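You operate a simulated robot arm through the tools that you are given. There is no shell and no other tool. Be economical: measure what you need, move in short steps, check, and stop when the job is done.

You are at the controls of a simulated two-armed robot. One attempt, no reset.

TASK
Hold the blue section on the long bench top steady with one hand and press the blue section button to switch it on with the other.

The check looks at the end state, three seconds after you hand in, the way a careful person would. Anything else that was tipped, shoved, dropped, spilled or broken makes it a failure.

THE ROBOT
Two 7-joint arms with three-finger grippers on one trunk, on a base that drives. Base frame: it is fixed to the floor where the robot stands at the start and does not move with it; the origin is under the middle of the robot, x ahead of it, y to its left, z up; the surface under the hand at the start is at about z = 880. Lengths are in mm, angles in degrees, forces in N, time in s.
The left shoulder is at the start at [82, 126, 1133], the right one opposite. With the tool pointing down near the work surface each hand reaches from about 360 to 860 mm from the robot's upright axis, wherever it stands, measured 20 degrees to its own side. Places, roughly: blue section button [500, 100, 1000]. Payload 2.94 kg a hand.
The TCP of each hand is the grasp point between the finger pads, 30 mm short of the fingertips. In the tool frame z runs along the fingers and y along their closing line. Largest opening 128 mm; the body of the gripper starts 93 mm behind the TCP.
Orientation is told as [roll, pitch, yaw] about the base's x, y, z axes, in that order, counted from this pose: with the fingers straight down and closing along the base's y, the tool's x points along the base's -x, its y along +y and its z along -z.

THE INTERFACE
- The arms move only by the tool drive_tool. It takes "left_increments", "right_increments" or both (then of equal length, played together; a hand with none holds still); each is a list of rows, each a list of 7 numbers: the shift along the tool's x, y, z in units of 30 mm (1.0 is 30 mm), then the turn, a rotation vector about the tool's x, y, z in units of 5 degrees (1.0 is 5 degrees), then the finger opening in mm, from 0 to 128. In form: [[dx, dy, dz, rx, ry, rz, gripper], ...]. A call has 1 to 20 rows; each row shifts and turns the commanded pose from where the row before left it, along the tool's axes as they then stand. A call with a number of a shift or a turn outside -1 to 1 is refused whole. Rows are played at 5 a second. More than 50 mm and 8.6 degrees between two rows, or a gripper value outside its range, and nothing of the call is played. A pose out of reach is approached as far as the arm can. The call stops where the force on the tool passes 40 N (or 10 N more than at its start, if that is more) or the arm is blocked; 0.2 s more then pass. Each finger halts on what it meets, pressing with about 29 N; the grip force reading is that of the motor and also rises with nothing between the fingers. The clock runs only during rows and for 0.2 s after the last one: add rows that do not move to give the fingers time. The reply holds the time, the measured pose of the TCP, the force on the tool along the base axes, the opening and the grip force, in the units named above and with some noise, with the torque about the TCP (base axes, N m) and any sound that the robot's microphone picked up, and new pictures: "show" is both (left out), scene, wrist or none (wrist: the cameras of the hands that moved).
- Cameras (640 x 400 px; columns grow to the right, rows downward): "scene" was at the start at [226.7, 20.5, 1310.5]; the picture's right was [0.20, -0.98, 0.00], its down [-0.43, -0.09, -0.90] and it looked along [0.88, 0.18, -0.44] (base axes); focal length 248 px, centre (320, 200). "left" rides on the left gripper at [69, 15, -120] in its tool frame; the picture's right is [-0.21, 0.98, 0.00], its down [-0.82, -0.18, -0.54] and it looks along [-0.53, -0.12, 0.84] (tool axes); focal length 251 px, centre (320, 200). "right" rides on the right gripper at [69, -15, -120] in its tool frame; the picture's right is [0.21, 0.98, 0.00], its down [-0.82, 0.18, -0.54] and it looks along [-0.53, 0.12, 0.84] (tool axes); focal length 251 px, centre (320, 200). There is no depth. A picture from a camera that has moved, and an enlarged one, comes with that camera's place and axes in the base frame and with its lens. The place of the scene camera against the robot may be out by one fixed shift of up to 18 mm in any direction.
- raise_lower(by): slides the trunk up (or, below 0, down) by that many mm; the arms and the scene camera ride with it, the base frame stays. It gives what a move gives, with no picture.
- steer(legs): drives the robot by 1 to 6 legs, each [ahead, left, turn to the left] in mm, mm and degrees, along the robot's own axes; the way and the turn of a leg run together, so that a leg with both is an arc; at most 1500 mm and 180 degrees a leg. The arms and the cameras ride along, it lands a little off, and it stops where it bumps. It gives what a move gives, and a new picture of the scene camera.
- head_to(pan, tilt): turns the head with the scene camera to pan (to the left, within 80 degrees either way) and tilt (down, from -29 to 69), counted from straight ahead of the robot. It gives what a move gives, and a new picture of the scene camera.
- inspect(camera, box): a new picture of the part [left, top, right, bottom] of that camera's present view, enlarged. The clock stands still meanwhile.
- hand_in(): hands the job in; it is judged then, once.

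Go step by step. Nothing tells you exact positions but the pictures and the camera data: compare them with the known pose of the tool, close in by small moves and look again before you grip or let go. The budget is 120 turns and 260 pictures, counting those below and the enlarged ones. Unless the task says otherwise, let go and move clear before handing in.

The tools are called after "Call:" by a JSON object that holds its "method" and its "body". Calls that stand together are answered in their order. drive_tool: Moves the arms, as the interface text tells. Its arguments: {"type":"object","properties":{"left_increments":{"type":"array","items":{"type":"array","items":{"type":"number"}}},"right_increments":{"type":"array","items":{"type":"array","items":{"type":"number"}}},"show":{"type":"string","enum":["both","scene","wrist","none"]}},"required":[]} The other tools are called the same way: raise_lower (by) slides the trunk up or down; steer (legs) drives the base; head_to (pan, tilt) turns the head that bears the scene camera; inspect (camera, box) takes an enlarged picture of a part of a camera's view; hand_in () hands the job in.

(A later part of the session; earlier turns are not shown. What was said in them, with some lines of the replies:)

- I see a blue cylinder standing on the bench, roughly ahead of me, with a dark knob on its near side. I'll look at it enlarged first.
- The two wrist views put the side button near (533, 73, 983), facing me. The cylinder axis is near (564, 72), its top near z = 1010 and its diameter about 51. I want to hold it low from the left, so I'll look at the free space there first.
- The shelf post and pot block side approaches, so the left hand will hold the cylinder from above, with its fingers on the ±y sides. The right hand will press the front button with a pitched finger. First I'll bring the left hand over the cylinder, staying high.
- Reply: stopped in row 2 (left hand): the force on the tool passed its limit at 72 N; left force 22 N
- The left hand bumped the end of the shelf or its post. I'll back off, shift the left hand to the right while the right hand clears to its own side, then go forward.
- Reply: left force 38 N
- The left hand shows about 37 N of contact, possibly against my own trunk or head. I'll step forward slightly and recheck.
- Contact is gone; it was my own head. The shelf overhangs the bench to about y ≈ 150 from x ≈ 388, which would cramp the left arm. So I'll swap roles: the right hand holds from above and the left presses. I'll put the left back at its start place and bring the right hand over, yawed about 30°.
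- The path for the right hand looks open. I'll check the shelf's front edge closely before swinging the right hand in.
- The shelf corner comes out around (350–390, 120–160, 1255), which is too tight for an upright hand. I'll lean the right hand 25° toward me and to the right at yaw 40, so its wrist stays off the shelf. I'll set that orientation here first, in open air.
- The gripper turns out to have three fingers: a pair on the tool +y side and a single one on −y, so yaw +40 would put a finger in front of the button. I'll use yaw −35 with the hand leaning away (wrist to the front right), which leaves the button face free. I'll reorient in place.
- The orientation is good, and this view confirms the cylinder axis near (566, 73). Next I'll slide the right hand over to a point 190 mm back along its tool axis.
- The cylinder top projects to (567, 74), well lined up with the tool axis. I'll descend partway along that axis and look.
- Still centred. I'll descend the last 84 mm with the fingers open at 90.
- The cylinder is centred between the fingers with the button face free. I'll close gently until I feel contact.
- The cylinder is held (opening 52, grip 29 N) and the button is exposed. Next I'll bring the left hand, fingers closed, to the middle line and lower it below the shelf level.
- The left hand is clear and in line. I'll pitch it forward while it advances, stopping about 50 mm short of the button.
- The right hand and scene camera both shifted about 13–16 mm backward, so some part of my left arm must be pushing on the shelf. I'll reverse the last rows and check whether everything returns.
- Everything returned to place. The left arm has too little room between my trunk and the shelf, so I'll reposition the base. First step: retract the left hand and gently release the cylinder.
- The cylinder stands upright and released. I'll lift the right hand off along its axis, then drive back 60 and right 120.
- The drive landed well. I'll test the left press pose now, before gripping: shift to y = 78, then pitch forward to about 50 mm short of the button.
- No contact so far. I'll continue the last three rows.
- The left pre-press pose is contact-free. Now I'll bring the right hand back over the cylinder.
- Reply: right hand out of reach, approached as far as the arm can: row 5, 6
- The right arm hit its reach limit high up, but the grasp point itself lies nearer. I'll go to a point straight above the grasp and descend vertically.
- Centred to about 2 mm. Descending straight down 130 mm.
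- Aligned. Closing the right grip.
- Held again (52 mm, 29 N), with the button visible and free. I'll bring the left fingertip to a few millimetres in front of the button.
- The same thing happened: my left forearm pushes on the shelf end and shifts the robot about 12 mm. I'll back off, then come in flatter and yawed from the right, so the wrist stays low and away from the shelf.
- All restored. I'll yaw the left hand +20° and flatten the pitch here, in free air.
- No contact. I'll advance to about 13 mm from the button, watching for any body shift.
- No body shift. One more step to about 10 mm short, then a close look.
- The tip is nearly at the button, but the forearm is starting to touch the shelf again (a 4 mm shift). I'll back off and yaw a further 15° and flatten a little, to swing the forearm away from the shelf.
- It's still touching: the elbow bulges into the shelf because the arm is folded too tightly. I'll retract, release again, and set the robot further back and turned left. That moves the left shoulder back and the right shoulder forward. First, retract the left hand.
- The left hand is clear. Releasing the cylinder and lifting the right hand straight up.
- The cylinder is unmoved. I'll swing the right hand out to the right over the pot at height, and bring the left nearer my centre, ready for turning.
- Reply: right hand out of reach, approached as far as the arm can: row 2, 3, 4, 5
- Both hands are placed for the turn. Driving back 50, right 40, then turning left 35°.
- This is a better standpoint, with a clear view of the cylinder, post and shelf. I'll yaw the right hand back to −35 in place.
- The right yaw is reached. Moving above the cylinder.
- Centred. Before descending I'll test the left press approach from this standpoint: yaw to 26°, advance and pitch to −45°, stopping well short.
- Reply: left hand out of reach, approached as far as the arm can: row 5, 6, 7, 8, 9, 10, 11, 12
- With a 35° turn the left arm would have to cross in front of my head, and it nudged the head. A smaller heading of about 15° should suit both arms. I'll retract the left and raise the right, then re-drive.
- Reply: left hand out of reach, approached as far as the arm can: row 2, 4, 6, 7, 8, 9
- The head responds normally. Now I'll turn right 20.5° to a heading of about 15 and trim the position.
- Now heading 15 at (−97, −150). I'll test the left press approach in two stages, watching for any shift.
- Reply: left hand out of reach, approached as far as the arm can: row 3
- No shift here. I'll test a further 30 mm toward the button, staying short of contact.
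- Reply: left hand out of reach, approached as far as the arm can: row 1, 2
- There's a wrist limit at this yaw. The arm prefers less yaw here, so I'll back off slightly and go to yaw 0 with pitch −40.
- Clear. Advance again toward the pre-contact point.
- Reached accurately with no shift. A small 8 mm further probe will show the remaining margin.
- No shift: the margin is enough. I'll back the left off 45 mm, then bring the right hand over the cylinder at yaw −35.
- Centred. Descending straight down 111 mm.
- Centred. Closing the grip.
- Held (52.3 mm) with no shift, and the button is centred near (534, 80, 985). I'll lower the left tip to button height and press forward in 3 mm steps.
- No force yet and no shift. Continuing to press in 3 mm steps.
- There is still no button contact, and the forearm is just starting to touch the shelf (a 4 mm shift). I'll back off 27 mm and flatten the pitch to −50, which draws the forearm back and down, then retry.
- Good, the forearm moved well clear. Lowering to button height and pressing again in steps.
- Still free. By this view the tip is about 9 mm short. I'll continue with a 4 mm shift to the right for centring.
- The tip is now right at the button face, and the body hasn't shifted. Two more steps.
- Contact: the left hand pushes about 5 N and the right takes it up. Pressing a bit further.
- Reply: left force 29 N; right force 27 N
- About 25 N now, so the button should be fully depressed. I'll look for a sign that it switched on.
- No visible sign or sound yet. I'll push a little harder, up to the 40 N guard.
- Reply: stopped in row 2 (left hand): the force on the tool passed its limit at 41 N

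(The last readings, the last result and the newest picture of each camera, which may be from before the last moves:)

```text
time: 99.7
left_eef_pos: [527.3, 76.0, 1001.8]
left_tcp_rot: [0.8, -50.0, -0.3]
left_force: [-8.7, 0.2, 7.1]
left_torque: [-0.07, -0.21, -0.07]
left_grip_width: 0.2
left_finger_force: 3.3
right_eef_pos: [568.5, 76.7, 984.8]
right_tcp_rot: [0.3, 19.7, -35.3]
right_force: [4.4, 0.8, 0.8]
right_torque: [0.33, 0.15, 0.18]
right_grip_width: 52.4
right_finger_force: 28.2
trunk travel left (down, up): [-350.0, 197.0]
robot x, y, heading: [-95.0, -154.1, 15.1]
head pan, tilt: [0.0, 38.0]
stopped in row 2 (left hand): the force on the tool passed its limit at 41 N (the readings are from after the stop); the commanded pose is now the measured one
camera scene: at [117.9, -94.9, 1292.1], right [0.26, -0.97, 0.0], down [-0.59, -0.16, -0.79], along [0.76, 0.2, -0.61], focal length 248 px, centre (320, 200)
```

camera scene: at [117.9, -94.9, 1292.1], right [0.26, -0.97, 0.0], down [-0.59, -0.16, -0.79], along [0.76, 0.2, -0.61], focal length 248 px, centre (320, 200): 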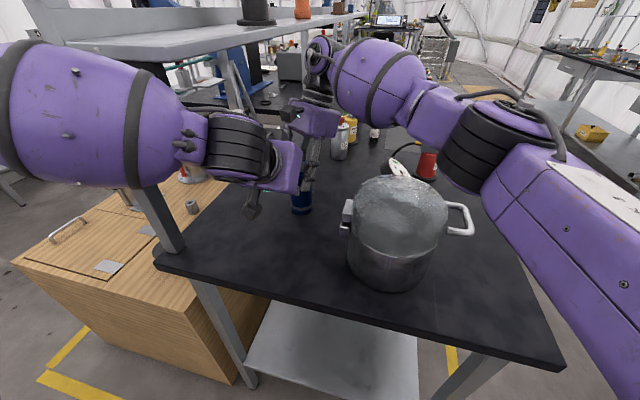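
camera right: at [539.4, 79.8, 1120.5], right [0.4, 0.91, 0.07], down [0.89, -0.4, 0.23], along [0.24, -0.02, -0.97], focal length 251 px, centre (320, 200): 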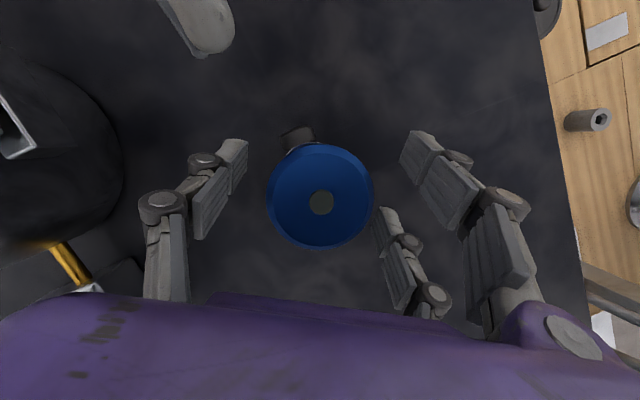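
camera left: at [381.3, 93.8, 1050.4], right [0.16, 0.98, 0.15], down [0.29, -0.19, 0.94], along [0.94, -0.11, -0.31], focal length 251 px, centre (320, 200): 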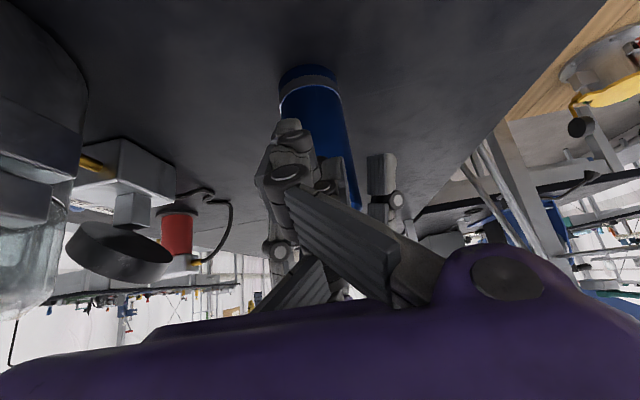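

The force passed 41 N and then fell off. I'll back the left hand off and look at the button's state.

Call:
{"method": "drive_tool", "body": {"left_increments": [[0.128, 0, -0.154, 0, 0, 0, 0], [0.128, 0, -0.154, 0, 0, 0, 0], [0.2, 0, -0.4, 0, 0, 0, 0], [0, 0, -0.6, 0, 0, 0, 0], [0, 0, -0.6, 0, 0, 0, 0], [0, 0, 0, 0, 0, 0, 0]], "show": "none"}}

Call:
{"method": "inspect", "body": {"camera": "scene", "box": [230, 130, 350, 230]}}

Call:
{"method": "inspect", "body": {"camera": "right", "box": [220, 60, 420, 260]}}

```text
time: 101.1
left_eef_pos: [474.5, 74.5, 1026.5]
left_tcp_rot: [0.8, -49.8, -0.2]
left_force: [-0.1, -0.6, 0.2]
left_torque: [0.01, 0.02, 0.01]
left_grip_width: 0.0
left_finger_force: 3.1
right_eef_pos: [568.5, 77.8, 985.0]
right_tcp_rot: [0.3, 19.7, -35.2]
right_force: [1.7, -0.2, 10.7]
right_torque: [0.08, -0.45, 0.02]
right_grip_width: 52.3
right_finger_force: 29.0
trunk travel left (down, up): [-350.0, 197.0]
robot x, y, heading: [-98.1, -150.7, 14.8]
head pan, tilt: [0.0, 38.0]
```

```text
4.00 times, centred on (290, 180) of scene
camera zoom: at [118.2, -95.1, 1292.1], right [0.26, -0.97, 0.0], down [-0.59, -0.16, -0.79], along [0.76, 0.2, -0.62], focal length 994 px, centre (440, 280)
```

zoom: 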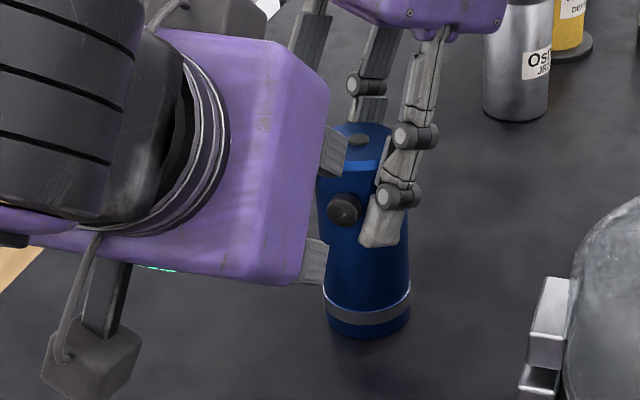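

```text
2.00 times, centred on (320, 160) of right
camera zoom: at [540.2, 78.6, 1120.7], right [0.4, 0.91, 0.08], down [0.88, -0.41, 0.23], along [0.24, -0.03, -0.97], focal length 503 px, centre (320, 280)
```

zoom: 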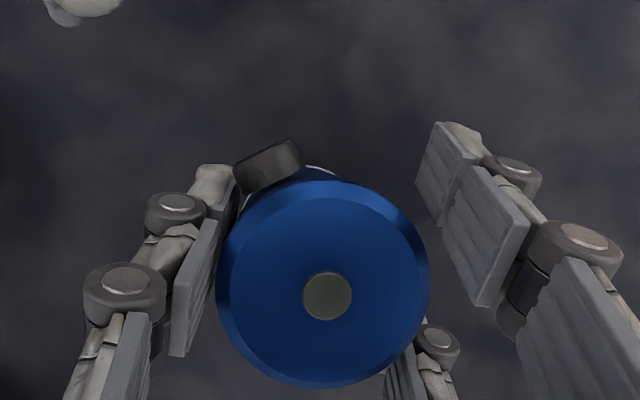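

The cylinder tilted and twisted slightly in the grip under the 41 N push, and I saw no sign of switching. I'll look closely at both the side knob and the top disc.

Call:
{"method": "inspect", "body": {"camera": "scene", "box": [280, 155, 325, 185]}}

Call:
{"method": "inspect", "body": {"camera": "right", "box": [265, 120, 345, 230]}}

Call:
{"method": "inspect", "body": {"camera": "left", "box": [220, 60, 400, 260]}}

```text
13.33 times, centred on (302, 170) of scene
camera zoom: at [118.2, -95.1, 1292.1], right [0.26, -0.97, 0.0], down [-0.59, -0.16, -0.79], along [0.76, 0.2, -0.62], focal length 3314 px, centre (553, 600)
```

zoom: 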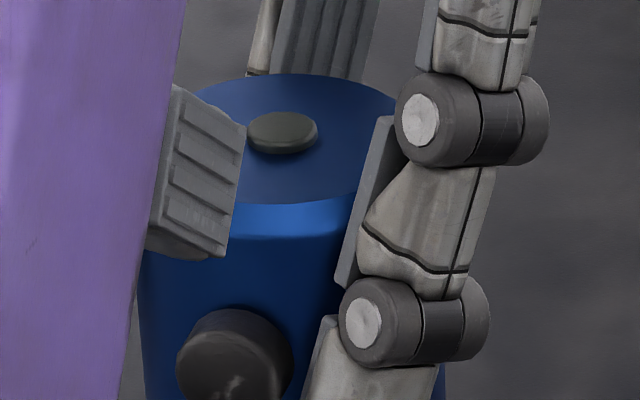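

```text
3.64 times, centred on (305, 175) of right
camera zoom: at [540.2, 78.6, 1120.7], right [0.4, 0.91, 0.08], down [0.88, -0.41, 0.23], along [0.24, -0.03, -0.97], focal length 914 px, centre (374, 291)
```

zoom: 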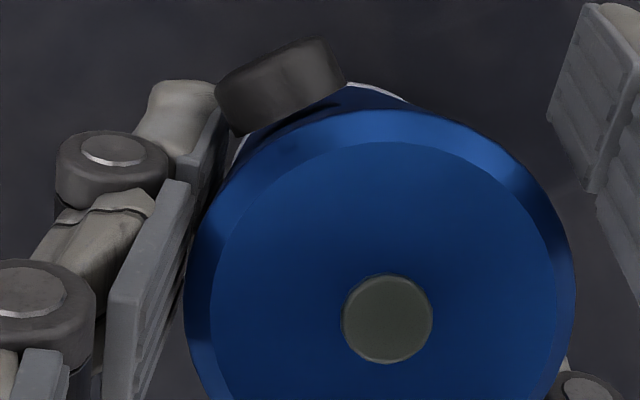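

```text
2.00 times, centred on (310, 160) of left
camera zoom: at [338.1, 87.4, 1051.5], right [0.13, 0.98, 0.17], down [0.12, -0.19, 0.97], along [0.98, -0.11, -0.14], focal length 503 px, centre (340, 280)
```

zoom: 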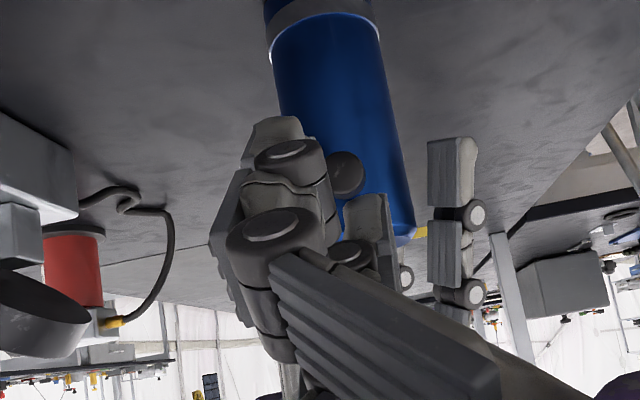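

The disc on top looks like an unlit lamp, and the geometry says my hand's upper finger rode over the top and pushed there, not on the side button. That finger is actually the foremost one, so I'll use it as the probe by lowering the hand. First I'll release so the cylinder settles upright, then regrip.

Call:
{"method": "drive_tool", "body": {"right_increments": [[0, 0, 0, 0, 0, 0, 50], [0, 0, 0, 0, 0, 0, 52], [0, 0, 0, 0, 0, 0, 54], [0, 0, 0, 0, 0, 0, 56], [0, 0, 0, 0, 0, 0, 60], [0, 0, 0, 0, 0, 0, 75], [0, 0, 0, 0, 0, 0, 90], [0, 0, 0, 0, 0, 0, 90], [0, 0, 0, 0, 0, 0, 90]], "left_increments": [[0, 0, 0, 0, 0, 0, 0], [0, 0, -0.5, 0, 0, 0, 0], [0, 0, 0, 0, 0, 0, 0], [0, 0, 0, 0, 0, 0, 0], [0, 0, 0, 0, 0, 0, 0], [0, 0, 0, 0, 0, 0, 0], [0, 0, 0, 0, 0, 0, 0], [0, 0, 0, 0, 0, 0, 0], [0, 0, 0, 0, 0, 0, 0]]}}

Call:
{"method": "inspect", "body": {"camera": "right", "box": [220, 80, 420, 260]}}

Call:
{"method": "inspect", "body": {"camera": "scene", "box": [230, 130, 350, 230]}}

```text
time: 103.1
left_eef_pos: [465.0, 74.9, 1036.0]
left_tcp_rot: [0.8, -49.7, -0.3]
left_force: [-0.2, 0.6, 0.1]
left_torque: [-0.02, -0.03, 0.01]
left_grip_width: 0.0
left_finger_force: 2.5
right_eef_pos: [569.3, 77.8, 984.4]
right_tcp_rot: [0.1, 19.7, -35.4]
right_force: [0.8, 0.4, 0.1]
right_torque: [0.0, 0.0, -0.03]
right_grip_width: 89.8
right_finger_force: 0.0
trunk travel left (down, up): [-350.0, 197.0]
robot x, y, heading: [-98.8, -150.0, 15.3]
head pan, tilt: [0.0, 38.0]
camera scene: at [119.1, -94.8, 1292.0], right [0.26, -0.97, 0.0], down [-0.59, -0.16, -0.79], along [0.76, 0.2, -0.62], focal length 248 px, centre (320, 200)
camera right: at [541.0, 78.9, 1119.9], right [0.4, 0.91, 0.07], down [0.88, -0.41, 0.23], along [0.24, -0.03, -0.97], focal length 251 px, centre (320, 200)
camera left: at [327.9, 88.3, 1061.3], right [0.13, 0.98, 0.17], down [0.12, -0.19, 0.97], along [0.98, -0.11, -0.14], focal length 251 px, centre (320, 200)
```

scene: 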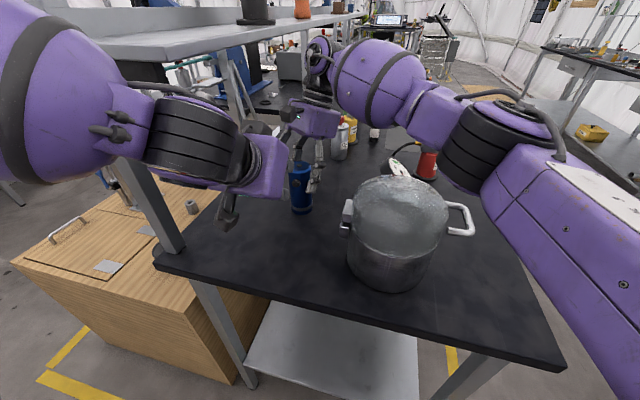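
right: 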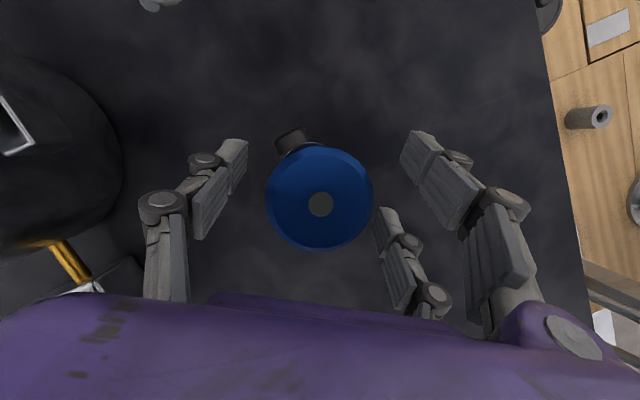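
left: 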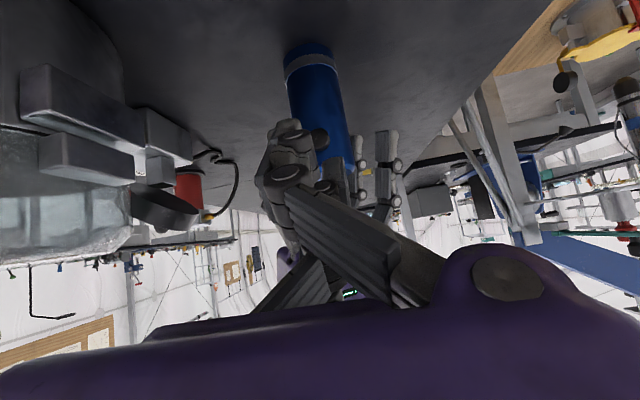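

```text
2.22 times, centred on (320, 170) of right
camera zoom: at [541.0, 78.9, 1119.9], right [0.4, 0.91, 0.07], down [0.88, -0.41, 0.23], along [0.24, -0.03, -0.97], focal length 559 px, centre (320, 267)
```

zoom: 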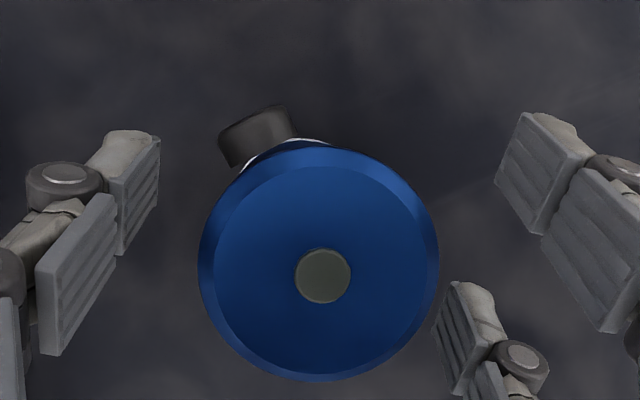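

```text
4.00 times, centred on (290, 180) of scene
camera zoom: at [119.1, -94.8, 1292.0], right [0.26, -0.97, 0.0], down [-0.59, -0.16, -0.79], along [0.76, 0.2, -0.62], focal length 994 px, centre (440, 280)
```

zoom: 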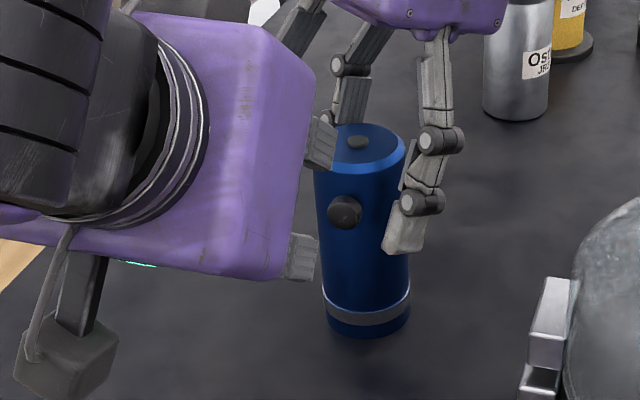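

Upright again: axis (570, 75), button face near x = 535, y = 75, pointing straight at me. Regripping, then lowering the left hand so its upper finger is level with the button.

Call:
{"method": "drive_tool", "body": {"right_increments": [[0, -0.03, 0, 0, 0, 0, 75], [0, 0, 0, 0, 0, 0, 62], [0, 0, 0, 0, 0, 0, 57], [0, 0, 0, 0, 0, 0, 53], [0, 0, 0, 0, 0, 0, 49], [0, 0, 0, 0, 0, 0, 42], [0, 0, 0, 0, 0, 0, 38], [0, 0, 0, 0, 0, 0, 38]], "left_increments": [[0, 0, 0, 0, 0, 0, 0], [0.403, 0.108, 0.338, 0, 0, 0, 0], [0.403, 0.108, 0.338, 0, 0, 0, 0], [0.403, 0.108, 0.338, 0, 0, 0, 0], [0.403, 0.108, 0.338, 0, 0, 0, 0], [0, 0, 0, 0, 0, 0, 0], [0, 0, 0, 0, 0, 0, 0], [0, 0, 0, 0, 0, 0, 0]], "show": "scene"}}

Call:
{"method": "inspect", "body": {"camera": "right", "box": [220, 60, 420, 260]}}

Call:
{"method": "inspect", "body": {"camera": "scene", "box": [250, 145, 340, 215]}}

```text
time: 104.9
left_eef_pos: [462.2, 90.2, 973.4]
left_tcp_rot: [0.7, -49.7, -0.3]
left_force: [-0.6, 0.7, -0.1]
left_torque: [0.01, -0.02, 0.01]
left_grip_width: 0.0
left_finger_force: 3.1
right_eef_pos: [568.8, 76.5, 983.9]
right_tcp_rot: [0.1, 19.8, -35.4]
right_force: [-0.2, -0.2, 0.2]
right_torque: [0.07, 0.0, -0.01]
right_grip_width: 51.9
right_finger_force: 29.4
trunk travel left (down, up): [-350.0, 197.0]
robot x, y, heading: [-92.3, -151.0, 14.8]
head pan, tilt: [0.0, 38.0]
camera scene: at [119.0, -94.8, 1292.0], right [0.26, -0.97, 0.0], down [-0.59, -0.16, -0.79], along [0.76, 0.2, -0.62], focal length 248 px, centre (320, 200)
```

scene: 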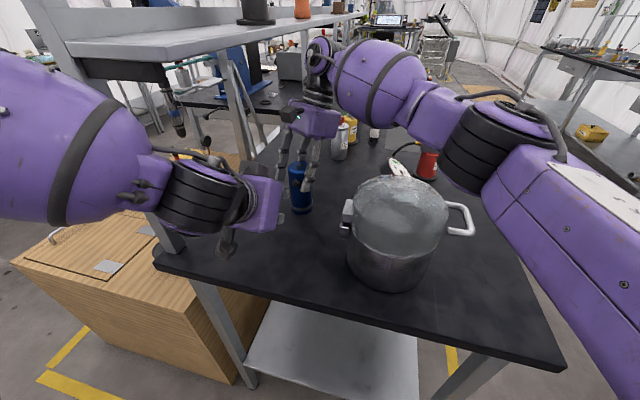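

```text
2.00 times, centred on (320, 160) of right
camera zoom: at [540.4, 78.3, 1119.6], right [0.4, 0.91, 0.07], down [0.88, -0.41, 0.23], along [0.24, -0.03, -0.97], focal length 503 px, centre (320, 280)
```

zoom: 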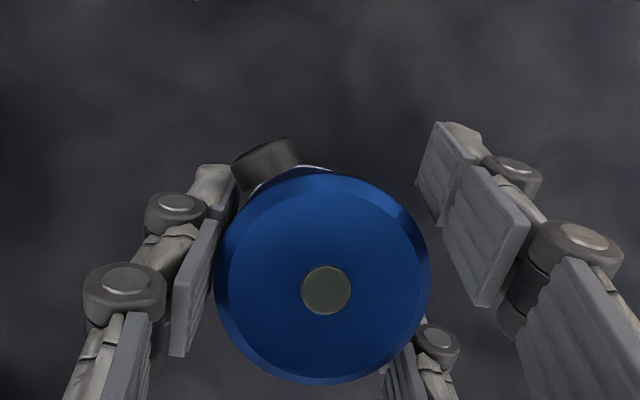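

```text
5.71 times, centred on (295, 180) of scene
camera zoom: at [119.0, -94.8, 1292.0], right [0.26, -0.97, 0.0], down [-0.59, -0.16, -0.79], along [0.76, 0.2, -0.62], focal length 1420 px, centre (463, 314)
```

zoom: 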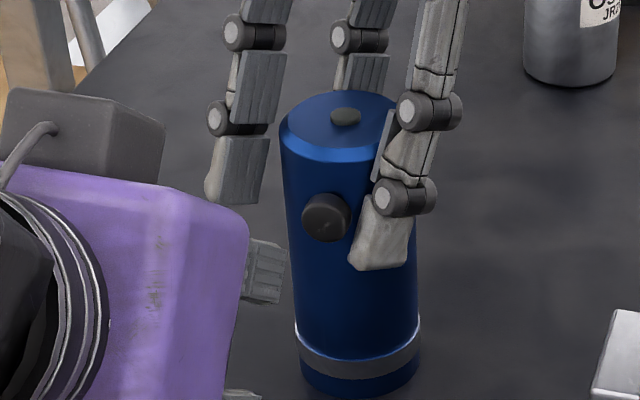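

The upper finger is level with the button and slightly too far left. I'll shift 6 mm right and advance to just short of contact.

Call:
{"method": "drive_tool", "body": {"left_increments": [[0, -0.2, 0, 0, 0, 0, 0], [-0.28, 0, 0.332, 0, 0, 0, 0], [-0.28, 0, 0.332, 0, 0, 0, 0], [0, 0, 0, 0, 0, 0, 0]], "show": "none"}}

Call:
{"method": "inspect", "body": {"camera": "right", "box": [220, 60, 420, 260]}}

Call:
{"method": "inspect", "body": {"camera": "scene", "box": [250, 145, 340, 215]}}

```text
time: 105.9
left_eef_pos: [487.6, 84.0, 973.9]
left_tcp_rot: [0.8, -49.7, -0.4]
left_force: [-0.1, -0.6, 0.6]
left_torque: [0.03, 0.01, -0.02]
left_grip_width: 0.0
left_finger_force: 3.3
right_eef_pos: [568.5, 76.9, 984.1]
right_tcp_rot: [0.1, 19.7, -35.4]
right_force: [-0.1, 0.8, 2.3]
right_torque: [0.15, -0.04, -0.01]
right_grip_width: 52.2
right_finger_force: 29.3
trunk travel left (down, up): [-350.0, 197.0]
robot x, y, heading: [-98.2, -149.3, 14.9]
head pan, tilt: [0.0, 38.0]
```

```text
2.00 times, centred on (320, 160) of right
camera zoom: at [540.4, 78.4, 1119.6], right [0.4, 0.91, 0.07], down [0.88, -0.41, 0.23], along [0.24, -0.03, -0.97], focal length 503 px, centre (320, 280)
```

zoom: 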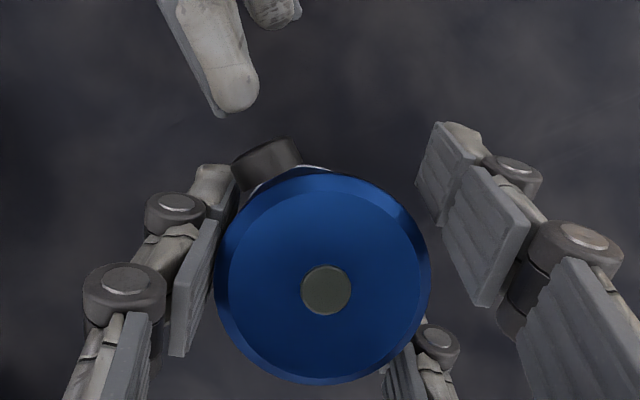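

```text
5.71 times, centred on (295, 180) of scene
camera zoom: at [118.9, -94.8, 1292.0], right [0.26, -0.97, 0.0], down [-0.59, -0.16, -0.79], along [0.76, 0.2, -0.62], focal length 1420 px, centre (463, 314)
```

zoom: 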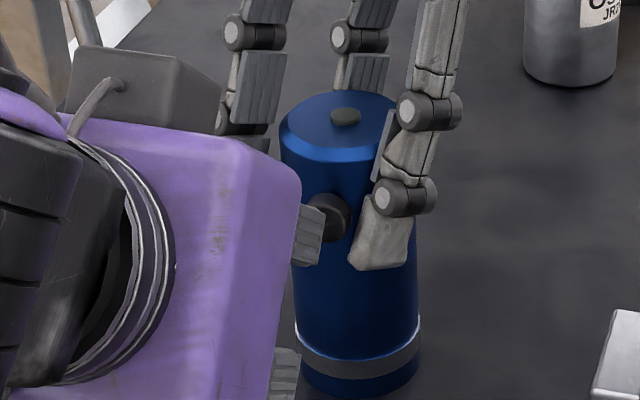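

Well aligned in both views, with about a 12 mm gap. Advancing 12 mm.

Call:
{"method": "drive_tool", "body": {"left_increments": [[-0.064, 0, 0.077, 0, 0, 0, 0], [-0.064, 0, 0.077, 0, 0, 0, 0], [-0.064, 0, 0.077, 0, 0, 0, 0], [-0.064, 0, 0.077, 0, 0, 0, 0], [0, 0, 0, 0, 0, 0, 0]], "show": "none"}}

Call:
{"method": "inspect", "body": {"camera": "right", "box": [220, 60, 420, 260]}}

```text
time: 107.1
left_eef_pos: [501.2, 82.8, 974.2]
left_tcp_rot: [0.9, -49.6, -0.2]
left_force: [0.0, -0.7, 1.0]
left_torque: [-0.04, -0.02, -0.02]
left_grip_width: 0.3
left_finger_force: 3.1
right_eef_pos: [569.2, 76.4, 982.5]
right_tcp_rot: [0.1, 19.8, -35.4]
right_force: [0.2, 0.6, 1.7]
right_torque: [0.19, -0.12, 0.01]
right_grip_width: 52.1
right_finger_force: 28.8
trunk travel left (down, up): [-350.0, 197.0]
robot x, y, heading: [-98.9, -148.7, 15.0]
head pan, tilt: [0.0, 38.0]
```

```text
2.00 times, centred on (320, 160) of right
camera zoom: at [540.4, 78.4, 1119.6], right [0.4, 0.91, 0.07], down [0.88, -0.41, 0.23], along [0.24, -0.03, -0.97], focal length 503 px, centre (320, 280)
```

zoom: 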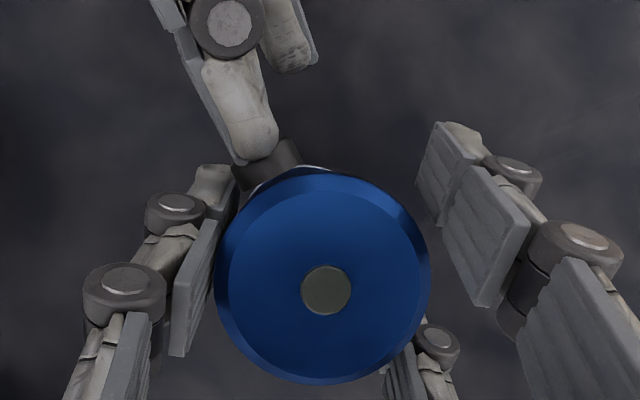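

Call:
{"method": "drive_tool", "body": {"left_increments": [[-0.043, 0, 0.051, 0, 0, 0, 0], [-0.043, 0, 0.051, 0, 0, 0, 0], [0, 0, 0, 0, 0, 0, 0]], "show": "none"}}

Call:
{"method": "inspect", "body": {"camera": "right", "box": [220, 60, 420, 260]}}

Call:
{"method": "inspect", "body": {"camera": "scene", "box": [250, 145, 340, 215]}}

```text
time: 107.9
left_eef_pos: [504.6, 85.1, 974.2]
left_tcp_rot: [0.8, -49.8, -0.3]
left_force: [-4.3, -0.4, 1.8]
left_torque: [-0.03, -0.11, -0.05]
left_grip_width: 0.0
left_finger_force: 2.6
right_eef_pos: [568.6, 77.1, 983.5]
right_tcp_rot: [0.1, 19.7, -35.4]
right_force: [3.7, 1.9, 1.3]
right_torque: [0.27, -0.07, 0.03]
right_grip_width: 52.3
right_finger_force: 29.3
trunk travel left (down, up): [-350.0, 197.0]
robot x, y, heading: [-98.8, -150.2, 15.0]
head pan, tilt: [0.0, 38.0]
```

```text
2.00 times, centred on (320, 160) of right
camera zoom: at [540.4, 78.4, 1119.6], right [0.4, 0.91, 0.07], down [0.88, -0.41, 0.23], along [0.24, -0.03, -0.97], focal length 503 px, centre (320, 280)
```

zoom: 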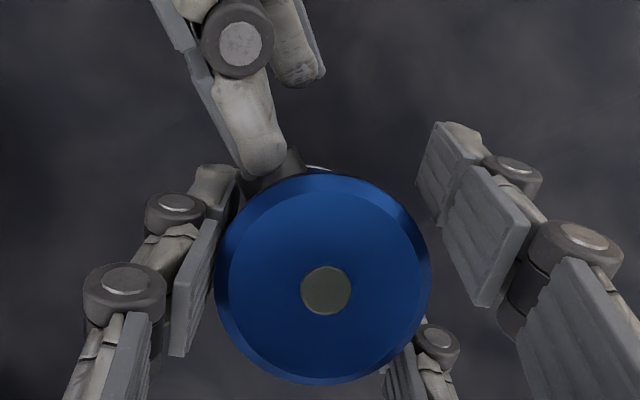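

```text
5.71 times, centred on (295, 180) of scene
camera zoom: at [118.7, -94.7, 1292.0], right [0.26, -0.97, 0.0], down [-0.59, -0.16, -0.79], along [0.76, 0.2, -0.62], focal length 1420 px, centre (463, 314)
```

zoom: 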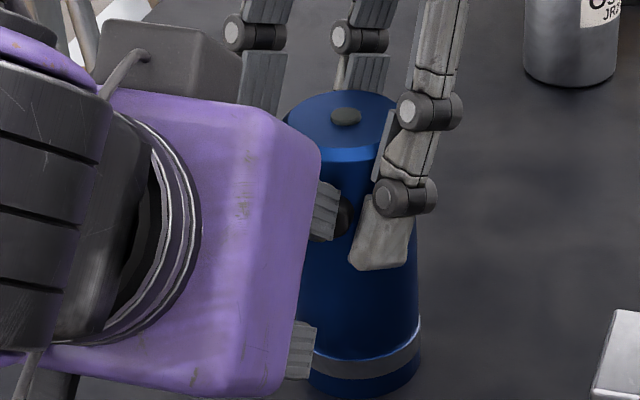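

Contact on the button at about 4 N. Pressing on gently.

Call:
{"method": "drive_tool", "body": {"left_increments": [[-0.043, 0, 0.051, 0, 0, 0, 0], [-0.021, 0, 0.026, 0, 0, 0, 0], [0, 0, 0, 0, 0, 0, 0]], "show": "none"}}

Call:
{"method": "inspect", "body": {"camera": "right", "box": [220, 60, 420, 260]}}

```text
time: 108.7
left_eef_pos: [507.4, 84.1, 974.3]
left_tcp_rot: [0.6, -49.8, -0.2]
left_force: [-11.0, 1.6, 4.5]
left_torque: [-0.06, -0.29, -0.05]
left_grip_width: 0.2
left_finger_force: 3.2
right_eef_pos: [569.4, 75.1, 984.2]
right_tcp_rot: [0.0, 19.7, -35.4]
right_force: [8.8, 0.0, -0.8]
right_torque: [0.36, 0.0, 0.12]
right_grip_width: 52.4
right_finger_force: 28.6
trunk travel left (down, up): [-350.0, 197.0]
robot x, y, heading: [-94.6, -154.9, 15.1]
head pan, tilt: [0.0, 38.0]
heard: click
```

```text
2.00 times, centred on (320, 160) of right
camera zoom: at [540.5, 78.2, 1119.5], right [0.4, 0.91, 0.07], down [0.88, -0.41, 0.23], along [0.24, -0.03, -0.97], focal length 503 px, centre (320, 280)
```

zoom: 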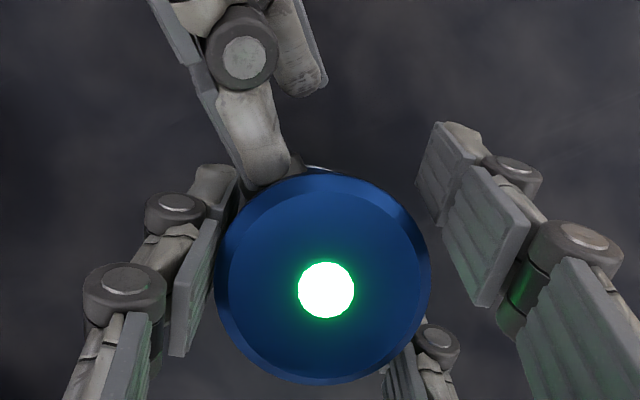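

A click was heard and the lamp on top glows green: it's on. Now I'll back the left hand straight off the button.

Call:
{"method": "drive_tool", "body": {"left_increments": [[0.128, 0, -0.154, 0, 0, 0, 0], [0.28, 0, -0.332, 0, 0, 0, 0], [0.28, 0, -0.332, 0, 0, 0, 0], [0.28, 0, -0.332, 0, 0, 0, 0], [0, 0, 0, 0, 0, 0, 0]], "show": "none"}}

Call:
{"method": "inspect", "body": {"camera": "right", "box": [220, 60, 420, 260]}}

```text
time: 109.9
left_eef_pos: [463.0, 82.1, 973.4]
left_tcp_rot: [0.8, -49.8, -0.3]
left_force: [0.1, 0.6, 0.2]
left_torque: [0.04, -0.04, 0.02]
left_grip_width: 0.0
left_finger_force: 3.4
right_eef_pos: [567.7, 75.9, 983.8]
right_tcp_rot: [0.2, 19.8, -35.3]
right_force: [-0.8, 0.1, 2.2]
right_torque: [-0.1, -0.1, -0.02]
right_grip_width: 52.3
right_finger_force: 28.0
trunk travel left (down, up): [-350.0, 197.0]
robot x, y, heading: [-95.0, -154.7, 14.9]
head pan, tilt: [0.0, 38.0]
```

```text
2.00 times, centred on (320, 160) of right
camera zoom: at [540.2, 78.1, 1119.6], right [0.4, 0.91, 0.07], down [0.88, -0.41, 0.23], along [0.24, -0.03, -0.97], focal length 503 px, centre (320, 280)
```

zoom: 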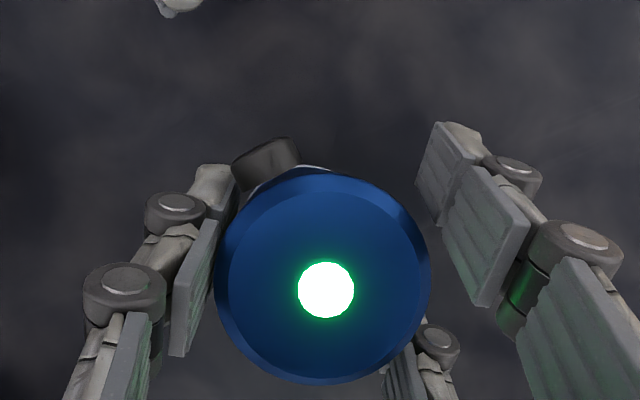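

The lamp stays lit. I'll release gently, lift the right hand straight up, and move the left clear.

Call:
{"method": "drive_tool", "body": {"right_increments": [[0, 0, 0, 0, 0, 0, 48], [0, 0, 0, 0, 0, 0, 51], [0, 0, 0, 0, 0, 0, 53], [0, 0, 0, 0, 0, 0, 56], [0, 0, 0, 0, 0, 0, 65], [0, 0, 0, 0, 0, 0, 80], [0, 0, 0, 0, 0, 0, 90], [0, 0, 0, 0, 0, 0, 90], [0.242, 0, -0.7, 0, 0, 0, 90], [0.242, 0, -0.7, 0, 0, 0, 90], [0.242, 0, -0.7, 0, 0, 0, 90], [0.242, 0, -0.7, 0, 0, 0, 90], [0.242, 0, -0.7, 0, 0, 0, 90], [0, 0, 0, 0, 0, 0, 90]], "left_increments": [[0, 0, -0.3, 0, 0, 0, 0], [-0.2, 0, -0.4, 0, 0, 0, 0], [-0.2, 0, -0.4, 0, 0, 0, 0], [0, 0, 0, 0, 0, 0, 0], [0, 0, 0, 0, 0, 0, 0], [0, 0, 0, 0, 0, 0, 0], [0, 0, 0, 0, 0, 0, 0], [0, 0, 0, 0, 0, 0, 0], [0, 0, 0, 0, 0, 0, 0], [0, 0, 0, 0, 0, 0, 0], [0, 0, 0, 0, 0, 0, 0], [0, 0, 0, 0, 0, 0, 0], [0, 0, 0, 0, 0, 0, 0], [0, 0, 0, 0, 0, 0, 0]]}}

```text
time: 112.9
left_eef_pos: [445.5, 81.5, 1004.3]
left_tcp_rot: [0.8, -49.7, -0.3]
left_force: [-0.2, -0.3, -0.2]
left_torque: [-0.03, -0.02, 0.0]
left_grip_width: 0.0
left_finger_force: 3.0
right_eef_pos: [566.9, 73.3, 1095.7]
right_tcp_rot: [0.1, 19.8, -35.3]
right_force: [0.4, -0.2, -0.1]
right_torque: [0.0, -0.02, 0.03]
right_grip_width: 90.0
right_finger_force: 0.0
trunk travel left (down, up): [-350.0, 197.0]
robot x, y, heading: [-96.2, -152.8, 14.9]
head pan, tilt: [0.0, 38.0]
camera scene: at [119.4, -94.8, 1291.9], right [0.26, -0.97, 0.0], down [-0.6, -0.16, -0.79], along [0.76, 0.2, -0.62], focal length 248 px, centre (320, 200)
camera right: at [540.1, 75.4, 1231.3], right [0.4, 0.91, 0.07], down [0.88, -0.41, 0.23], along [0.24, -0.03, -0.97], focal length 251 px, centre (320, 200)
camera left: at [309.0, 96.1, 1029.4], right [0.13, 0.98, 0.17], down [0.12, -0.19, 0.97], along [0.98, -0.11, -0.14], focal length 251 px, centre (320, 200)
```

scene: 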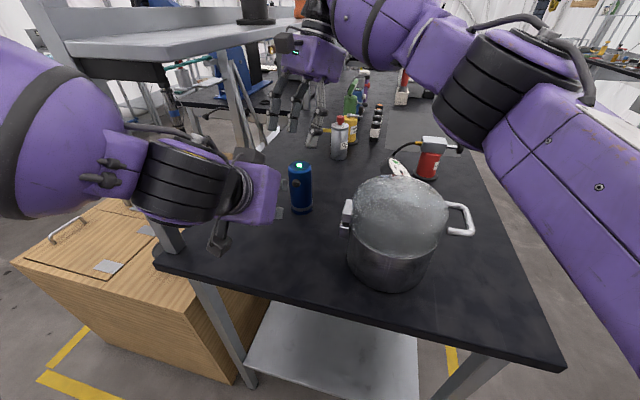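
right: 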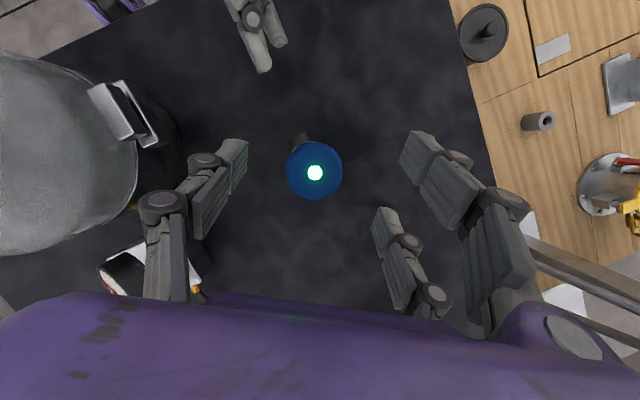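
left: 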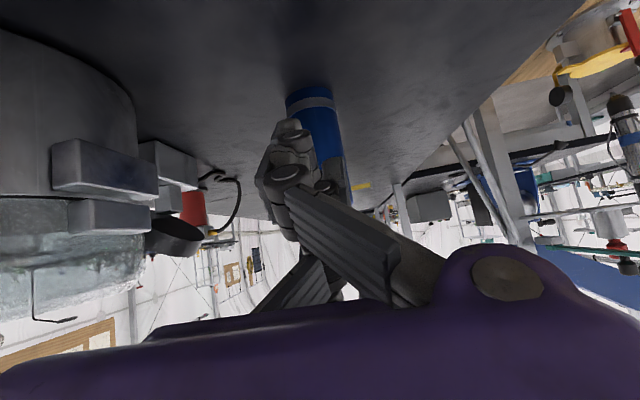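

The blue section stands upright on the bench with its lamp lit green. Both hands are clear, and nothing else looks moved. Handing in.

Call:
{"method": "hand_in", "body": {}}

```text
The job is handed in.
```

The blue section is switched on. I held it with the right hand and pressed its side button with the left, heard a click, and its lamp lit green. It stands upright on the bench with both hands clear.

It took several tries:
- **Shelf:** my left arm bumped the shelf end a few times while I was finding a workable position. Nothing on it looked moved.
- **Blue section:** an earlier press missed the button and tilted the section in the grip. It settled upright when I let go.
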